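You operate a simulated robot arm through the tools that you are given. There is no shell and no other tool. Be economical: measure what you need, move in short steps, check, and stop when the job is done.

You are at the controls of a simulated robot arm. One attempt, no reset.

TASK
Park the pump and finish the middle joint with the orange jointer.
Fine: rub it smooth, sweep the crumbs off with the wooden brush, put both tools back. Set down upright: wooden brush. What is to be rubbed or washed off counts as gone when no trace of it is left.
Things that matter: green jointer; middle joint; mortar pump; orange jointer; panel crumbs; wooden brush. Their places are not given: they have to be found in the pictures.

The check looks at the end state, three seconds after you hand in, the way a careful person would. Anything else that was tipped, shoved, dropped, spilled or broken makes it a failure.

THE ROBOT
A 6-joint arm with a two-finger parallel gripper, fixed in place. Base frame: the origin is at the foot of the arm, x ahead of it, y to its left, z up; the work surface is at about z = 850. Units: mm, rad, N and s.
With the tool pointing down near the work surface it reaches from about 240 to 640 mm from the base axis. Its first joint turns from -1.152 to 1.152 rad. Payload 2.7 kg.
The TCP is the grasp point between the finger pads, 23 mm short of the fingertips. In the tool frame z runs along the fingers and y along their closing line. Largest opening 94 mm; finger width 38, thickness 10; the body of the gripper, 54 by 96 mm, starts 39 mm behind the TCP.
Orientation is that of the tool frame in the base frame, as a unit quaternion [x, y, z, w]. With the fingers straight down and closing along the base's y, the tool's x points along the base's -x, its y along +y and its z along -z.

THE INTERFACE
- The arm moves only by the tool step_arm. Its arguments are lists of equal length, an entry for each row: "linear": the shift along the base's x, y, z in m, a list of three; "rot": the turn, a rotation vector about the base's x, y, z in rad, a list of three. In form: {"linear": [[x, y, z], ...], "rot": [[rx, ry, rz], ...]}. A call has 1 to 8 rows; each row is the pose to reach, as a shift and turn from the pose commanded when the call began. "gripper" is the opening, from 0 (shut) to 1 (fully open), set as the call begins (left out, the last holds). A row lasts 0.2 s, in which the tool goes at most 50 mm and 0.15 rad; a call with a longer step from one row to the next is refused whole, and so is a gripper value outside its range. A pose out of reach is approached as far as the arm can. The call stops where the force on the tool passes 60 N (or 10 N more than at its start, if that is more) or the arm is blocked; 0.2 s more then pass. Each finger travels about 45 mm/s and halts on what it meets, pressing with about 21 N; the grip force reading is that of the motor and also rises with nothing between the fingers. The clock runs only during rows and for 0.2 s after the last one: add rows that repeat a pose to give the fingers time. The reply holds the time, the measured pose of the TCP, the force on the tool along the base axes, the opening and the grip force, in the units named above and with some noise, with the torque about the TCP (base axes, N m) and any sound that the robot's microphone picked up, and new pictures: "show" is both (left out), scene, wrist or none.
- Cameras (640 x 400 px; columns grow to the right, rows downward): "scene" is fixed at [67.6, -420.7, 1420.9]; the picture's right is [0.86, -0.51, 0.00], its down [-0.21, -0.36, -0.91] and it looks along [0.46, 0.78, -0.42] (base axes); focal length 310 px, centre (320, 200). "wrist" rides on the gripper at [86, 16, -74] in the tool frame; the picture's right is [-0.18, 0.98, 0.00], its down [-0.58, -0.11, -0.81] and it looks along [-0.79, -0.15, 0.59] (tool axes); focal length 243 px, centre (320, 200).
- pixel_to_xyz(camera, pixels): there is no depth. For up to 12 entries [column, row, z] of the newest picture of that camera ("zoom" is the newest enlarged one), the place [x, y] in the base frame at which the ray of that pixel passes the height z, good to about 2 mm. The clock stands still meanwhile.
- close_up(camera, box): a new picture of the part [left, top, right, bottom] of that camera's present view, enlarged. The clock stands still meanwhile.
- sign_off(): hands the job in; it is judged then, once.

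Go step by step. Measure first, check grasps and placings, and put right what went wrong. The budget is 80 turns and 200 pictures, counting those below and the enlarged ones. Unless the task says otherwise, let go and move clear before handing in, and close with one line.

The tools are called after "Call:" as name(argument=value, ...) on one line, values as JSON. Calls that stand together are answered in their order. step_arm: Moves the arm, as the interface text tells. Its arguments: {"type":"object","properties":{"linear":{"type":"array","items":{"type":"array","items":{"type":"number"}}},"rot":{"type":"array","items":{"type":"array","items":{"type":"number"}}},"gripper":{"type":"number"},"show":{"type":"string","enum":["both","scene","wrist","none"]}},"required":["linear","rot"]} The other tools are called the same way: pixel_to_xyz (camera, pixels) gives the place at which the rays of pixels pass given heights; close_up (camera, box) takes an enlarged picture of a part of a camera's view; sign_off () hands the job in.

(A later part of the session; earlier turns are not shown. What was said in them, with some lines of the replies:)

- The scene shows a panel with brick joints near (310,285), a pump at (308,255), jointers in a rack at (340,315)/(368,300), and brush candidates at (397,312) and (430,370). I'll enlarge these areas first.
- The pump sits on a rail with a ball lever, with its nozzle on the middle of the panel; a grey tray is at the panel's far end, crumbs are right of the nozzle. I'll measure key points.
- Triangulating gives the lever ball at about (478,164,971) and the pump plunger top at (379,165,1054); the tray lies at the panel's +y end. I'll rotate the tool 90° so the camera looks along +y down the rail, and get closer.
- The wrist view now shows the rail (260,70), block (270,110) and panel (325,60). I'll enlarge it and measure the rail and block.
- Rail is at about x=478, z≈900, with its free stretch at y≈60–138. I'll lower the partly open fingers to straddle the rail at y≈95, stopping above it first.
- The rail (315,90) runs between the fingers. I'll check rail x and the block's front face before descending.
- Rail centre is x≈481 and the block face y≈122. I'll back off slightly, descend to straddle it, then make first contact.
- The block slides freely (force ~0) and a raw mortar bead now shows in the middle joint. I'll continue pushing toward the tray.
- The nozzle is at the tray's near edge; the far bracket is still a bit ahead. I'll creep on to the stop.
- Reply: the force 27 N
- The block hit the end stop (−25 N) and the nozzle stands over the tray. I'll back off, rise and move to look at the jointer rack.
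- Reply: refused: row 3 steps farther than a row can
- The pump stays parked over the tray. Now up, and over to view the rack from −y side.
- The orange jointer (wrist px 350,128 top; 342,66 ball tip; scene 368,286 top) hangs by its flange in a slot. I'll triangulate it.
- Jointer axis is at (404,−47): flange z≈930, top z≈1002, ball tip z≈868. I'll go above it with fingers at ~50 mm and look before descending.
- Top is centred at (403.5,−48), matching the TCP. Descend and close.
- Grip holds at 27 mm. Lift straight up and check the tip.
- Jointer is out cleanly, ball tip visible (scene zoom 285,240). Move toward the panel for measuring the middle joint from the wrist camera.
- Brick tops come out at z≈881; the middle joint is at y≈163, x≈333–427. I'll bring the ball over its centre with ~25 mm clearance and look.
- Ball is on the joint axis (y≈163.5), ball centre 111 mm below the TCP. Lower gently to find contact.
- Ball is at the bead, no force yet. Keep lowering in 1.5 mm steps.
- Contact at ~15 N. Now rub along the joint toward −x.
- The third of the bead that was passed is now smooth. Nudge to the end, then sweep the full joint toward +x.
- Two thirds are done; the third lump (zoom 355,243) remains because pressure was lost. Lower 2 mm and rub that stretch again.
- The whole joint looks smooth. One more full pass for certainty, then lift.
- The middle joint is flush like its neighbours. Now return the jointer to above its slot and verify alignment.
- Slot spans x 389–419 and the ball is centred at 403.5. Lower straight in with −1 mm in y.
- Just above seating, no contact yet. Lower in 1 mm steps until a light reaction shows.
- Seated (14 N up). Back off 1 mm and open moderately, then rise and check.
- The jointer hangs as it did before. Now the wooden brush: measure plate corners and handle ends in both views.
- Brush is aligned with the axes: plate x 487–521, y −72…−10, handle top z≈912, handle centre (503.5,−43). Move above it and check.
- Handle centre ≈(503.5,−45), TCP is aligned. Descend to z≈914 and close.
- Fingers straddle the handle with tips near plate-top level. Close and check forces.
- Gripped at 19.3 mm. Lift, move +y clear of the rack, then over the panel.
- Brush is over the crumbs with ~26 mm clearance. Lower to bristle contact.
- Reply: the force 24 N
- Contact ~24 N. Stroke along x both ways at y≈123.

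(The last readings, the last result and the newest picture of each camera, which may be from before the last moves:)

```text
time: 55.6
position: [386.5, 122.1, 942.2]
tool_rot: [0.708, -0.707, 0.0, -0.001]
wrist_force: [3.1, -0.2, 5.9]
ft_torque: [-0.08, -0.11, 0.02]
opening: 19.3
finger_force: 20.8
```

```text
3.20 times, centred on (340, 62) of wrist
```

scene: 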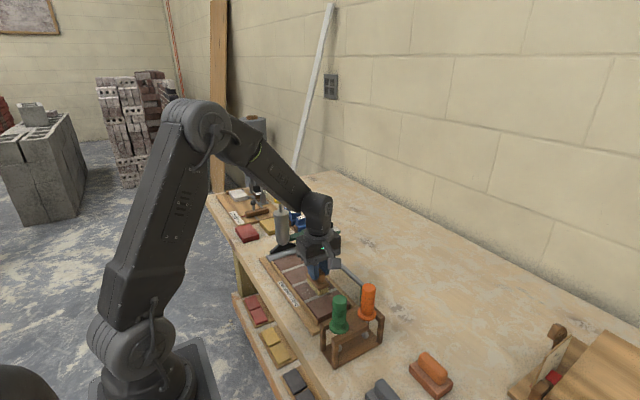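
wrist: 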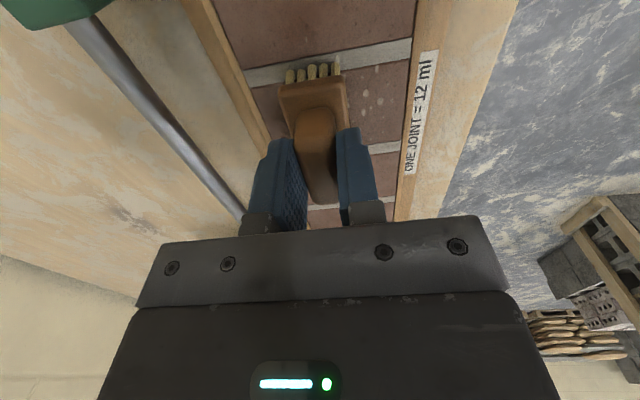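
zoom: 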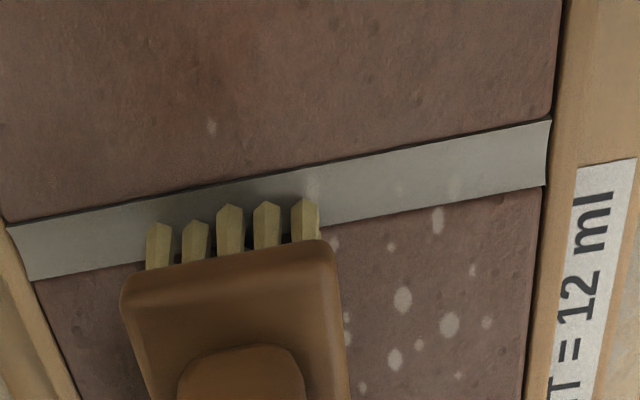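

The crumbs fade with each pass; the −x side still shows specks. Keep stroking, covering the whole brick width.

Call:
step_arm(linear=[[-0.008, 0, -0.0007], [-0.016, 0, -0.0007], [-0.024, 0, -0.0007], [-0.031, 0, -0.0007], [-0.031, -0.006, -0.0007], [-0.031, -0.014, -0.0007], [-0.023, -0.014, -0.0007], [-0.015, -0.014, -0.0007]], rot=[[0, 0, 0], [0, 0, 0], [0, 0, 0], [0, 0, 0], [0, 0, 0], [0, 0, 0], [0, 0, 0], [0, 0, 0]], show="none")

Call:
step_arm(linear=[[0.008, 0, 0], [0.016, 0, 0], [0.024, 0, 0], [0.032, 0, 0], [0.024, 0, 0], [0.016, 0, 0], [0.008, 0, 0], [0.0, 0, 0]], rot=[[0, 0, 0], [0, 0, 0], [0, 0, 0], [0, 0, 0], [0, 0, 0], [0, 0, 0], [0, 0, 0], [0, 0, 0]], show="none")

Call:
step_arm(linear=[[-0.008, 0, 0], [-0.015, 0, 0], [-0.016, 0.008, 0], [-0.016, 0.014, 0], [-0.016, 0.007, 0], [-0.008, 0.004, 0], [0.0, 0.004, 0], [0.008, 0.004, 0]], rot=[[0, 0, 0], [0, 0, 0], [0, 0, 0], [0, 0, 0], [0, 0, 0], [0, 0, 0], [0, 0, 0], [0, 0, 0]])

Call:
close_up(camera="scene", box=[264, 240, 360, 300])

Call:
close_up(camera="wrist", box=[240, 0, 440, 125])

```text
time: 57.4
position: [371.2, 108.5, 939.9]
tool_rot: [-0.707, 0.707, 0.001, -0.002]
wrist_force: [-1.5, -0.2, -1.2]
ft_torque: [-0.02, 0.01, 0.0]
opening: 19.6
finger_force: 20.9
```

```text
time: 59.2
position: [371.3, 109.0, 942.0]
tool_rot: [0.708, -0.707, -0.001, 0.0]
wrist_force: [0.2, 1.1, -1.3]
ft_torque: [-0.01, 0.0, -0.01]
opening: 19.2
finger_force: 21.1
```

```text
time: 61.0
position: [380.0, 113.9, 942.3]
tool_rot: [0.707, -0.707, 0.0, 0.0]
wrist_force: [-0.1, -0.4, -1.2]
ft_torque: [0.0, 0.01, -0.03]
opening: 19.4
finger_force: 20.9
```

scene: 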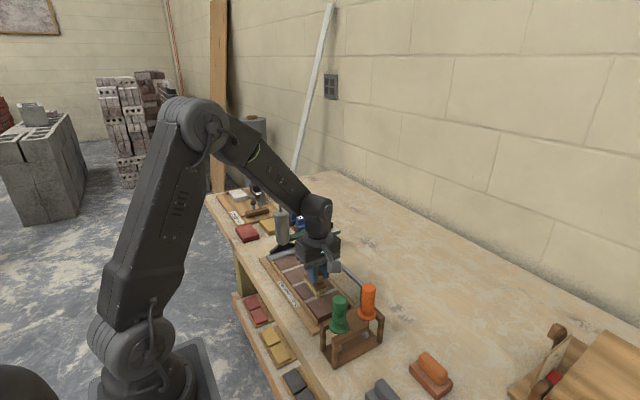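
wrist: 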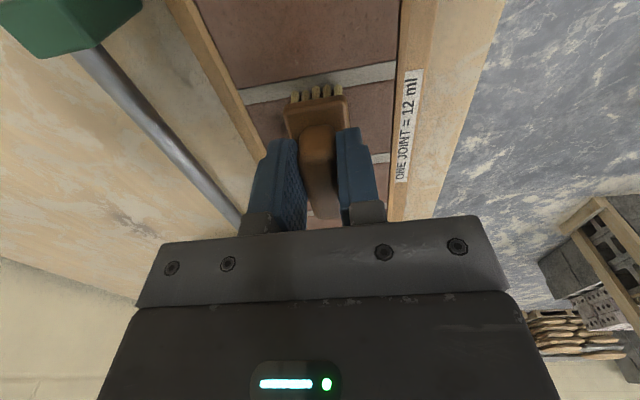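

```text
6.67 times, centred on (312, 270) of scene
```

zoom: 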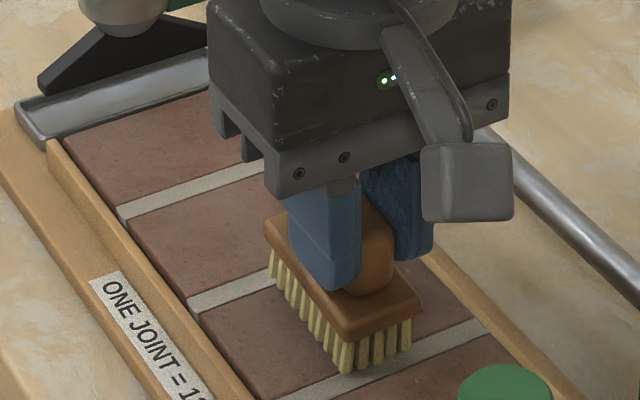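

```text
3.20 times, centred on (340, 62) of wrist
```

zoom: 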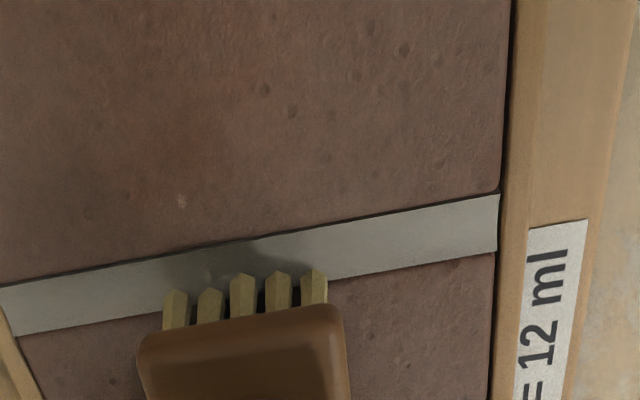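

Nearly all gone; one faint speck remains (zoom 180,200 → px 296,62). Measure it, then lift to inspect the rest.

Call:
pixel_to_xyz(camera="wrist", pixels=[[296.2, 62.5, 881], [318, 90, 881]])

Call:
step_arm(linear=[[0, 0, 0.03], [0.01, -0.03, 0.06], [0.03, -0.06, 0.1], [0.04, -0.07, 0.14], [0.04, -0.07, 0.14]], rot=[[0, 0, 0], [0, 0, 0], [0, 0, 0], [0, 0, 0], [0, 0, 0]])

Call:
close_up(camera="wrist", box=[310, 20, 450, 110])

Call:
close_up(camera="scene", box=[280, 250, 360, 300])

```text
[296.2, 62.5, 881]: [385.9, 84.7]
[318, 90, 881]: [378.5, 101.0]
```

```text
refused: row 3 steps farther than a row can; nothing moved
```

```text
4.44 times, centred on (380, 65) of wrist
```

zoom: 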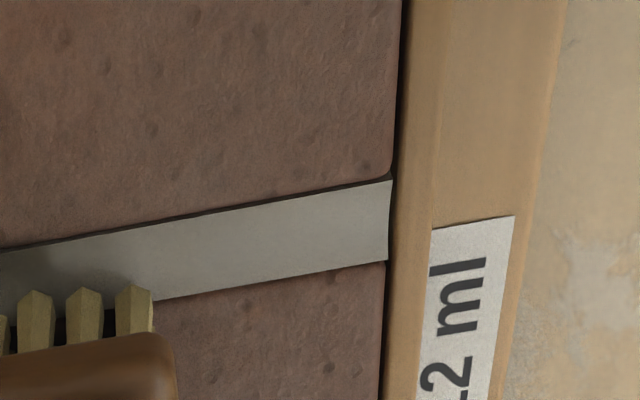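

```text
8.00 times, centred on (320, 275) of scene
```

zoom: 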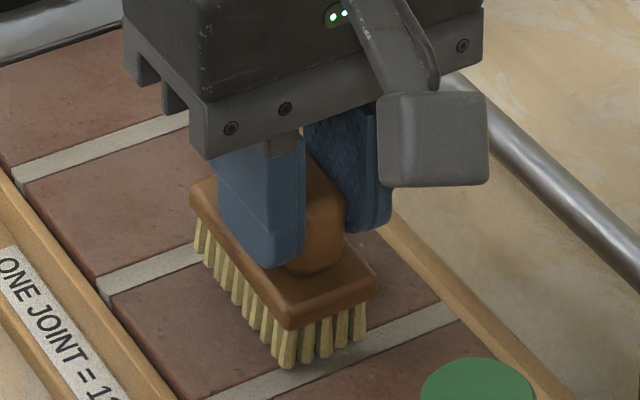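

Speck at (386,85). Move the brush to y≈96, press, and sweep the far brick's edge.

Call:
step_arm(linear=[[0, -0.009, 0], [0, -0.018, 0], [0, -0.018, -0.001], [0, -0.018, -0.002], [0, -0.018, -0.003]], rot=[[0, 0, 0], [0, 0, 0], [0, 0, 0], [0, 0, 0], [0, 0, 0]], show="none")

Call:
step_arm(linear=[[0.008, 0, 0], [0.016, 0, 0], [0.025, 0, 0], [0.016, 0, 0], [0.008, 0, 0], [0, 0, 0], [-0.008, 0, 0], [-0.016, 0, 0]], rot=[[0, 0, 0], [0, 0, 0], [0, 0, 0], [0, 0, 0], [0, 0, 0], [0, 0, 0], [0, 0, 0], [0, 0, 0]], show="none")

Call:
step_arm(linear=[[-0.008, 0, 0], [0.0, 0, 0], [0.008, 0, 0], [0.016, 0, 0], [0.024, 0.0, 0], [0.032, 0.0, 0], [0.024, 0.0, 0], [0.016, 0.0, 0]], rot=[[0, 0, 0], [0, 0, 0], [0, 0, 0], [0, 0, 0], [0, 0, 0], [0, 0, 0], [0, 0, 0], [0, 0, 0]], show="none")

Call:
step_arm(linear=[[0, 0, 0.03], [0, 0, 0.06], [0.01, -0.01, 0.1], [0.02, -0.03, 0.13], [0.04, -0.05, 0.14], [0.05, -0.05, 0.14]], rot=[[0, 0, 0], [0, 0, 0], [0, 0, 0], [0, 0, 0], [0, 0, 0], [0, 0, 0]])

Call:
close_up(camera="wrist", box=[310, 20, 450, 110])

Call:
close_up(camera="scene", box=[280, 250, 360, 300])

```text
time: 62.2
position: [380.1, 96.0, 940.2]
tool_rot: [-0.707, 0.707, -0.001, 0.001]
wrist_force: [-3.7, -1.0, 13.9]
ft_torque: [-0.33, 0.15, -0.05]
opening: 19.7
finger_force: 21.2
```

```text
time: 64.0
position: [363.9, 94.0, 938.5]
tool_rot: [-0.707, 0.707, -0.001, 0.001]
wrist_force: [2.2, 0.0, 3.9]
ft_torque: [-0.12, -0.09, 0.04]
opening: 19.6
finger_force: 20.8
```

```text
time: 65.8
position: [379.9, 95.4, 939.9]
tool_rot: [0.708, -0.707, 0.0, 0.0]
wrist_force: [0.8, -0.7, -0.2]
ft_torque: [0.0, 0.01, 0.0]
opening: 19.4
finger_force: 20.9
```

```text
time: 67.2
position: [430.2, 46.4, 1079.1]
tool_rot: [0.707, -0.707, 0.0, 0.001]
wrist_force: [-0.6, -0.3, -0.3]
ft_torque: [0.0, 0.0, 0.01]
opening: 19.6
finger_force: 20.9
```

scene: 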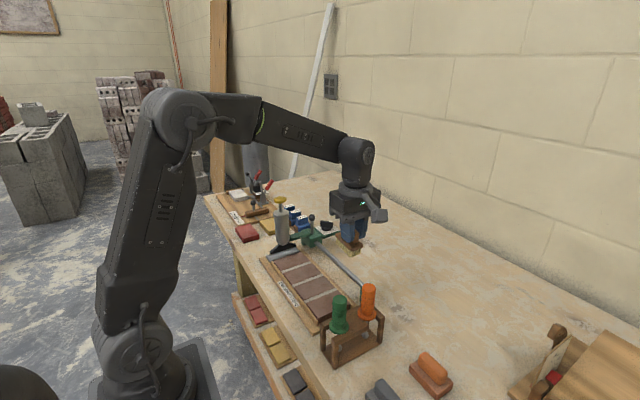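
wrist: 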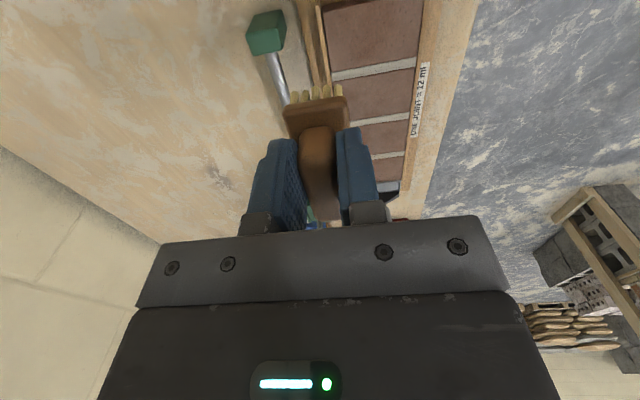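

```text
4.44 times, centred on (380, 65) of wrist
```

zoom: 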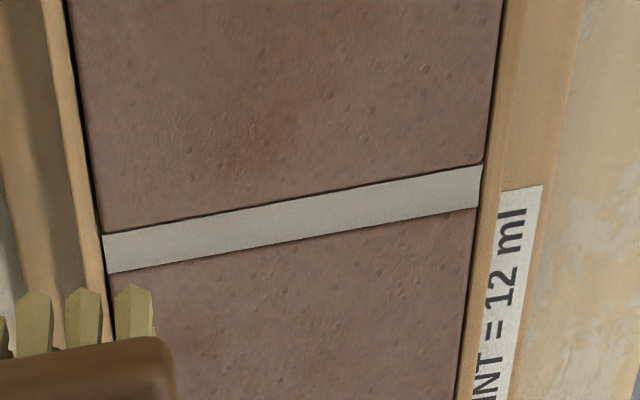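

```text
8.00 times, centred on (320, 275) of scene
```

zoom: 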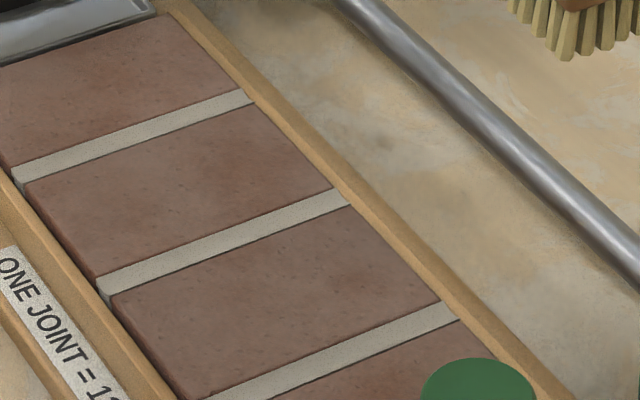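

Panel, third joint and bricks are clean and the middle joint is flush. Now bring the brush back over its original spot (503.6,−45), going +x first.

Call:
step_arm(linear=[[0.035, 0, 0], [0.0735, 0, 0], [0.0735, -0.035, 0], [0.0735, -0.07, 0], [0.0735, -0.0915, -0.02], [0.0735, -0.0915, -0.065], [0.0735, -0.0915, -0.11], [0.0735, -0.0915, -0.14]], rot=[[0, 0, 0], [0, 0, 0], [0, 0, 0], [0, 0, 0], [0, 0, 0], [0, 0, 0], [0, 0, 0], [0, 0, 0]])

Call:
close_up(camera="scene", box=[340, 250, 460, 330])

Call:
step_arm(linear=[[0, 0, 0]], rot=[[0, 0, 0]], show="none")

```text
time: 69.0
position: [501.9, -45.9, 938.2]
tool_rot: [-0.706, 0.708, 0.0, 0.0]
wrist_force: [-0.9, 0.1, -0.6]
ft_torque: [-0.04, 0.02, -0.04]
opening: 19.5
finger_force: 21.0
```

scene: 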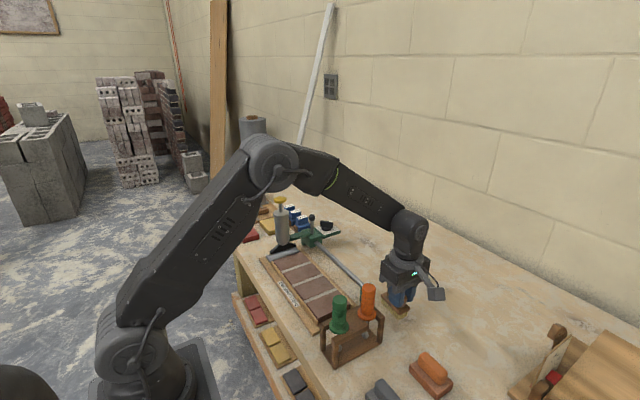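
wrist: 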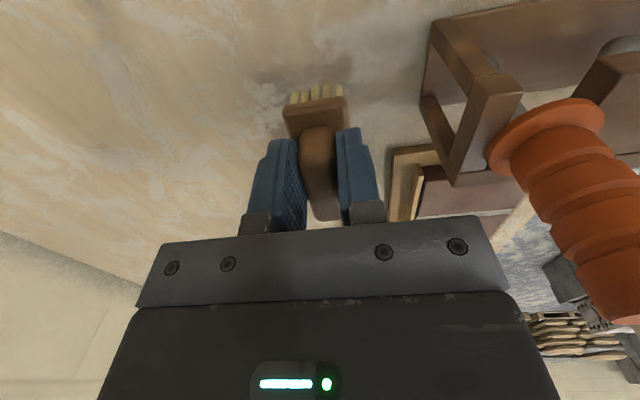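

```text
5.00 times, centred on (400, 290) of scene
```

zoom: 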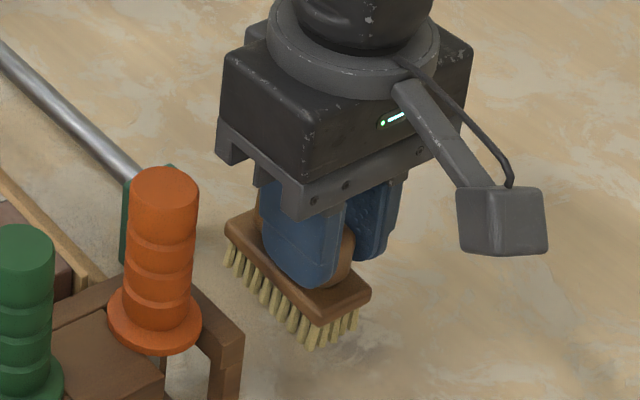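

```text
time: 69.4
position: [500.4, -47.7, 937.6]
tool_rot: [0.707, -0.707, 0.0, 0.0]
wrist_force: [0.2, -0.4, -0.8]
ft_torque: [0.0, 0.02, 0.02]
opening: 19.5
finger_force: 20.6
```

The brush seems shifted in the grip (plate edge row ~105 vs ~88 before). Measure its offset before setting down.

Call:
close_up(camera="wrist", box=[220, 50, 420, 175])

Call:
pixel_to_xyz(camera="wrist", pixels=[[284, 108, 914], [347, 97, 914], [284, 108, 918], [347, 97, 918], [290, 98, 880], [339, 88, 880], [290, 98, 876], [339, 88, 876]])

Call:
pixel_to_xyz(camera="scene", pixels=[[381, 296, 914], [400, 315, 914], [410, 308, 914], [398.5, 319.5, 878], [408, 314, 878], [382, 301, 878]])

```text
3.20 times, centred on (320, 112) of wrist
```

zoom: 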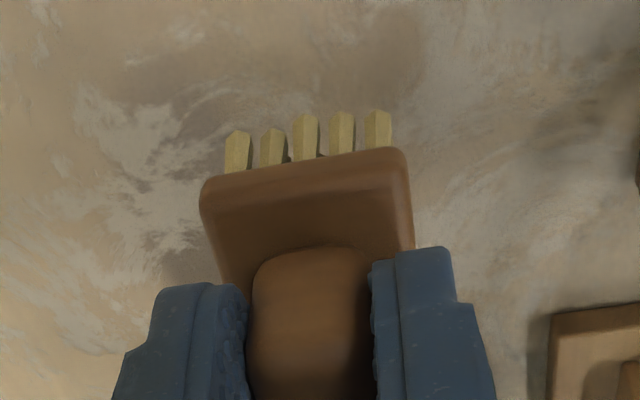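

```text
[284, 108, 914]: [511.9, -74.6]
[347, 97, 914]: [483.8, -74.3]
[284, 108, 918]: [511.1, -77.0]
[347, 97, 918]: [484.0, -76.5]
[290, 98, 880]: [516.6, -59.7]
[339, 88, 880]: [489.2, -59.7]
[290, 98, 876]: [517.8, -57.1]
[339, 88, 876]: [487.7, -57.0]
```

```text
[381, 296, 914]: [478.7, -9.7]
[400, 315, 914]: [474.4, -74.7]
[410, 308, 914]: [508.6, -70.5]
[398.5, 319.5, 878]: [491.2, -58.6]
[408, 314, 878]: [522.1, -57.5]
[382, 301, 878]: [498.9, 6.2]
```

Bristle tips vs plate show the brush pitched ~0.15 rad in the grip (−y end low). I'll counter-rotate the tool about x and check the level.

Call:
step_arm(linear=[[0.002, 0, 0], [0.002, 0, 0]], rot=[[-0.14, 0, 0], [-0.14, 0, 0]])

Call:
close_up(camera="scene", box=[370, 280, 434, 320])

```text
time: 70.0
position: [504.1, -46.5, 937.6]
tool_rot: [0.706, -0.705, 0.05, 0.05]
wrist_force: [-0.8, 0.3, -0.6]
ft_torque: [-0.05, 0.01, 0.01]
opening: 19.4
finger_force: 21.0
```

scene: 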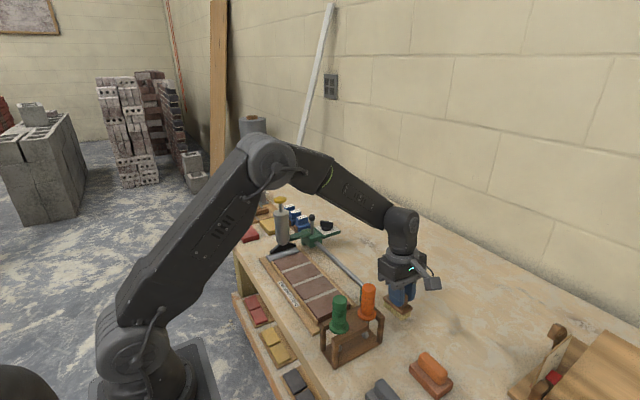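
wrist: 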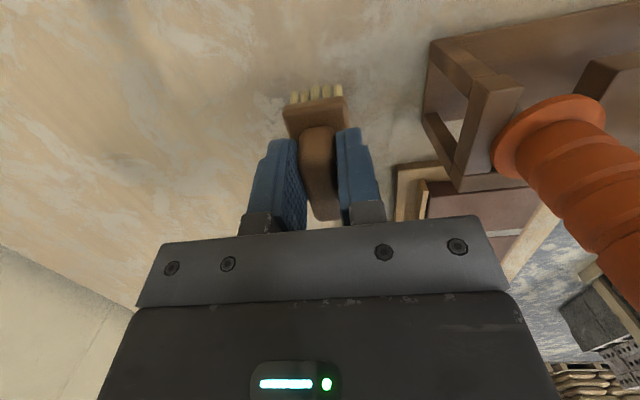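

```text
10.00 times, centred on (402, 300) of scene
```

zoom: 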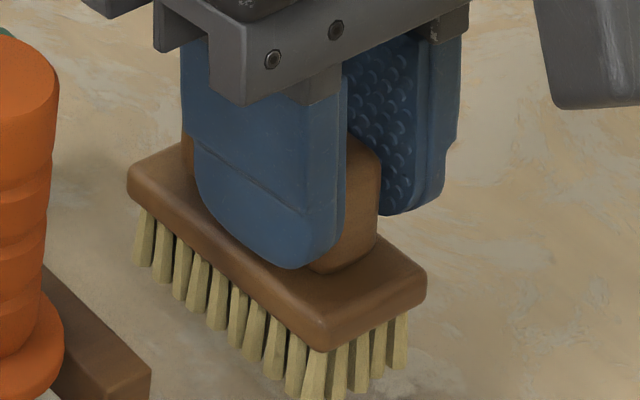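

Edge slope is now nearly the home slope. I'll check numerically via the plate's bottom-edge corners.

Call:
pixel_to_xyz(camera="scene", pixels=[[383.3, 300.5, 900], [401.8, 315, 900], [383.3, 300.5, 905], [401.8, 315, 905], [384.5, 307, 875], [401.5, 320, 875]])

Call:
pixel_to_xyz(camera="scene", pixels=[[383.4, 309.4, 875], [401.6, 325, 875], [385, 316, 850], [400.5, 330, 850]])

```text
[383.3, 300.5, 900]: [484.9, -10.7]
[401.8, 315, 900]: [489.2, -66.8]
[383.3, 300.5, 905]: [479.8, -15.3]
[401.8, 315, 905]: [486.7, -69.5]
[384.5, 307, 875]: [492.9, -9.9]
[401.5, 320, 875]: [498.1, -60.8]
```

```text
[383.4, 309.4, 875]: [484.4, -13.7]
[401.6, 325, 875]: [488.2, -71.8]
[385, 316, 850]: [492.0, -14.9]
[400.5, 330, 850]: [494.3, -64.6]
```

The brush is level now and about 4 mm too far +y. Correct and lower.

Call:
step_arm(linear=[[-0.0005, -0.004, 0], [-0.0005, -0.004, -0.01], [-0.0005, -0.004, -0.018], [-0.0005, -0.004, -0.021], [-0.0005, -0.004, -0.023], [-0.0005, -0.004, -0.024]], rot=[[0, 0, 0], [0, 0, 0], [0, 0, 0], [0, 0, 0], [0, 0, 0], [0, 0, 0]], show="none")

Call:
step_arm(linear=[[0, 0, -0.001], [0, 0, -0.001]], rot=[[0, 0, 0], [0, 0, 0]], show="scene")

Call:
close_up(camera="scene", box=[370, 285, 434, 325])

```text
time: 71.4
position: [504.7, -50.4, 914.4]
tool_rot: [0.706, -0.705, 0.05, 0.05]
wrist_force: [-0.5, -0.2, -0.5]
ft_torque: [-0.01, 0.03, 0.01]
opening: 19.3
finger_force: 20.3
```

```text
time: 72.0
position: [504.2, -50.6, 915.1]
tool_rot: [0.705, -0.705, 0.05, 0.05]
wrist_force: [1.1, -0.1, -0.7]
ft_torque: [-0.02, 0.0, 0.0]
opening: 19.4
finger_force: 20.4
```

scene: 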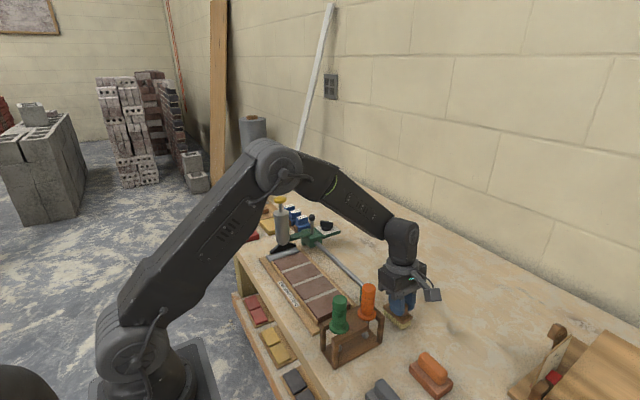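

```text
10.00 times, centred on (402, 305) of scene
```

zoom: 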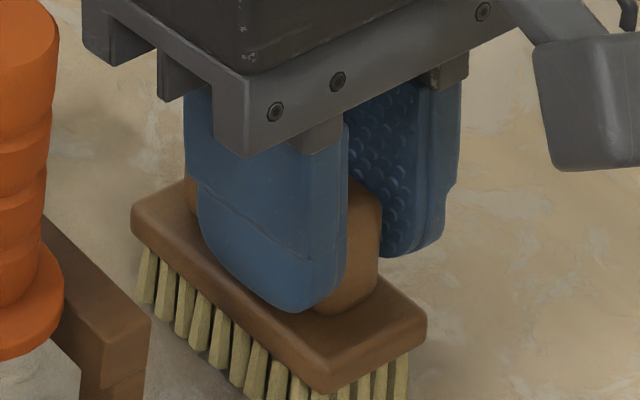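

Still no contact at 915. Continue in 1 mm steps.

Call:
step_arm(linear=[[0, 0, -0.001], [0, 0, -0.002]], rot=[[0, 0, 0], [0, 0, 0]], show="none")

Call:
step_arm(linear=[[0, 0, -0.001], [0, 0, -0.002]], rot=[[0, 0, 0], [0, 0, 0]], show="none")

```text
time: 72.6
position: [504.9, -50.4, 912.6]
tool_rot: [-0.705, 0.706, -0.049, -0.049]
wrist_force: [1.2, 0.4, -1.2]
ft_torque: [-0.02, -0.03, 0.0]
opening: 19.7
finger_force: 20.6
```

```text
time: 73.2
position: [504.4, -49.0, 910.1]
tool_rot: [-0.705, 0.706, -0.05, -0.048]
wrist_force: [-1.9, 0.1, 7.5]
ft_torque: [0.29, 0.11, 0.04]
opening: 19.6
finger_force: 21.3
```

Light contact at the +y end first; press 1 mm more to let it level.

Call:
step_arm(linear=[[0, 0, -0.001], [0, 0, -0.001]], rot=[[0.02, 0, 0], [0.03, 0, 0]], show="scene")

Call:
close_up(camera="scene", box=[370, 290, 434, 330])

```text
time: 73.8
position: [503.2, -49.5, 909.6]
tool_rot: [-0.706, 0.706, -0.04, -0.037]
wrist_force: [-0.9, -5.2, 13.0]
ft_torque: [0.25, 0.04, 0.01]
opening: 19.3
finger_force: 20.9
```

scene: 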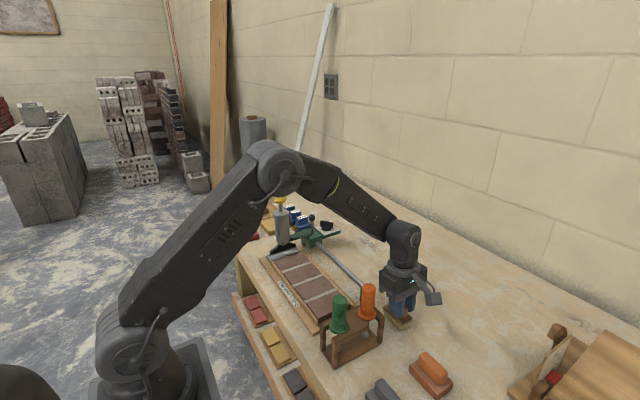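

```text
10.00 times, centred on (402, 310) of scene
```

zoom: 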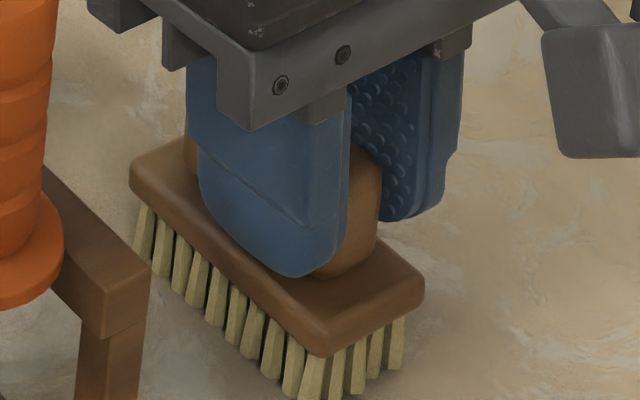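

The brush rests on its bristles. Open the fingers and retreat upward.

Call:
step_arm(linear=[[0, 0, 0], [0, 0, 0], [0, 0, 0], [0, 0, 0]], rot=[[0, 0, 0], [0, 0, 0], [0, 0, 0], [0, 0, 0]], gripper=0.5, show="none")

Call:
step_arm(linear=[[0, 0, 0.02], [0, 0, 0.05], [0, 0, 0.09], [0, 0, 0.13], [0, 0, 0.17], [0, -0.04, 0.2], [0, -0.06, 0.22], [0, -0.06, 0.22]], rot=[[0, 0, 0], [0, 0, 0], [0, 0, 0], [0, 0, 0], [0, 0, 0], [0, 0, 0], [0.1, 0, 0], [0.1, 0, 0]])

Call:
close_up(camera="scene", box=[310, 270, 438, 350])

Call:
close_up(camera="wrist", box=[220, 0, 476, 160])

Call:
close_up(camera="scene", box=[264, 240, 344, 290])

Call:
close_up(camera="scene", box=[280, 265, 360, 315])

```text
time: 74.8
position: [504.9, -50.2, 909.0]
tool_rot: [0.706, -0.706, 0.039, 0.038]
wrist_force: [0.5, -0.1, 0.3]
ft_torque: [-0.02, -0.01, 0.04]
opening: 47.2
finger_force: 0.0
```

```text
time: 76.6
position: [504.4, -110.9, 1130.4]
tool_rot: [0.708, -0.707, 0.003, 0.003]
wrist_force: [0.5, -0.5, -0.4]
ft_torque: [0.0, 0.0, 0.0]
opening: 47.1
finger_force: 0.1
```

scene: 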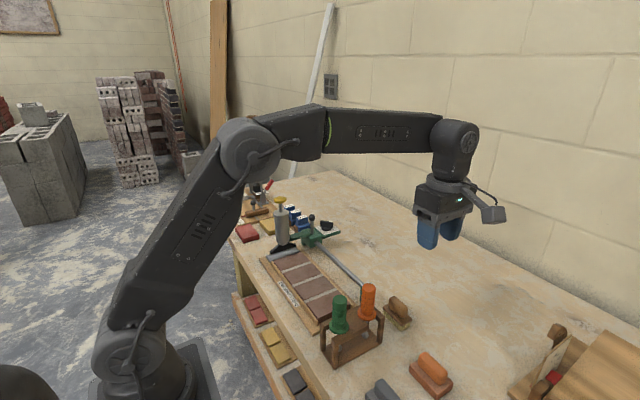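
wrist: 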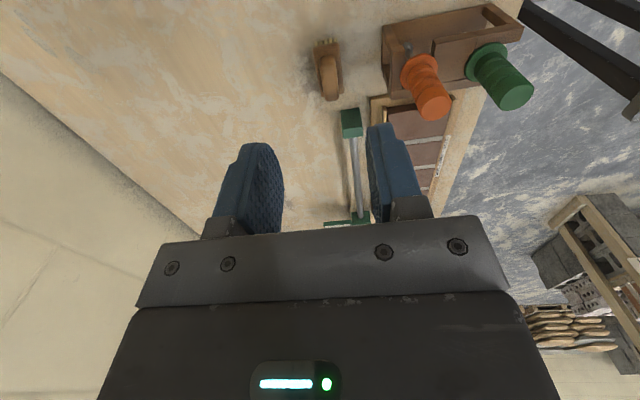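

```text
5.00 times, centred on (374, 310) of scene
```

zoom: 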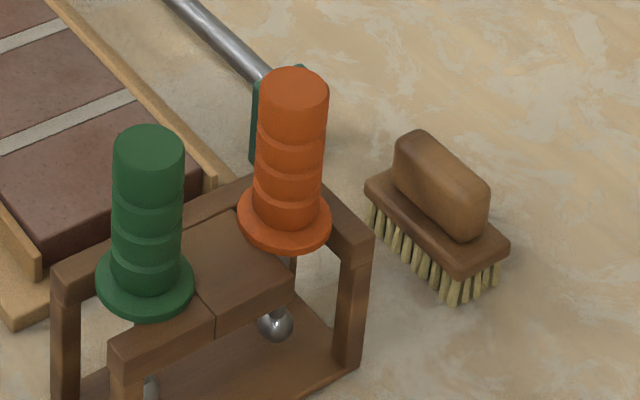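

```text
2.50 times, centred on (348, 80) of wrist
```

zoom: 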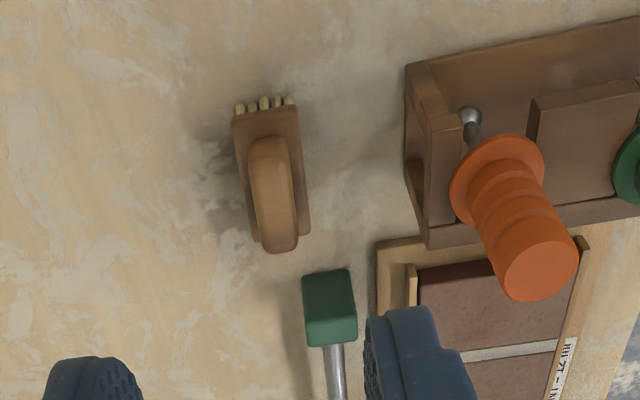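

```text
8.00 times, centred on (304, 265) of scene
```

zoom: 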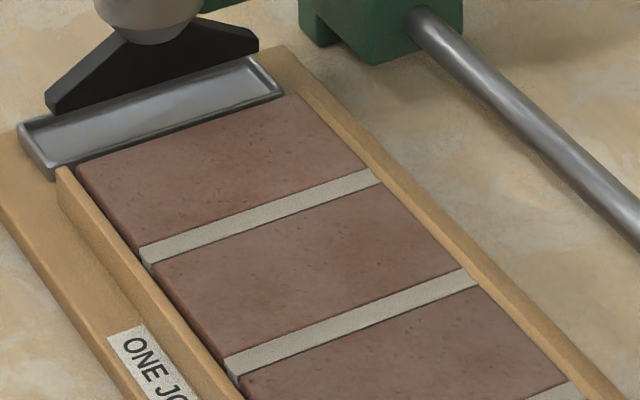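

```text
8.00 times, centred on (320, 290) of scene
```

zoom: 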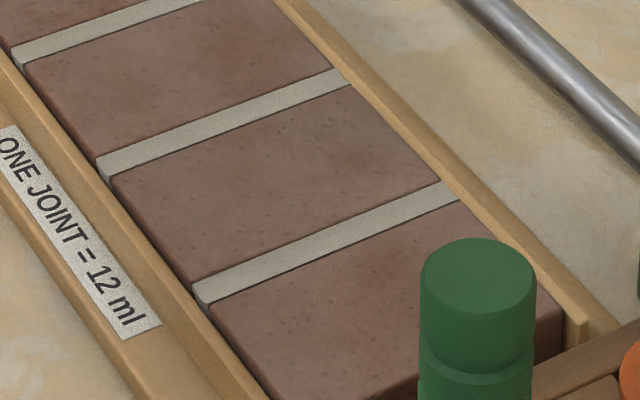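

The pictures show everything in place. The pump is over the tray, and the middle joint is flush. The bricks are clean, the orange jointer hangs in its slot, and the brush stands upright on its old spot (scene 383,307 to 412,319). The gripper is open and clear, so I'm handing in.

Call:
sign_off()

```text
The job is handed in.
```

The pump is parked over the tray, the middle joint is rubbed smooth and the crumbs are swept off; the jointer and brush are back in place, with the brush upright.
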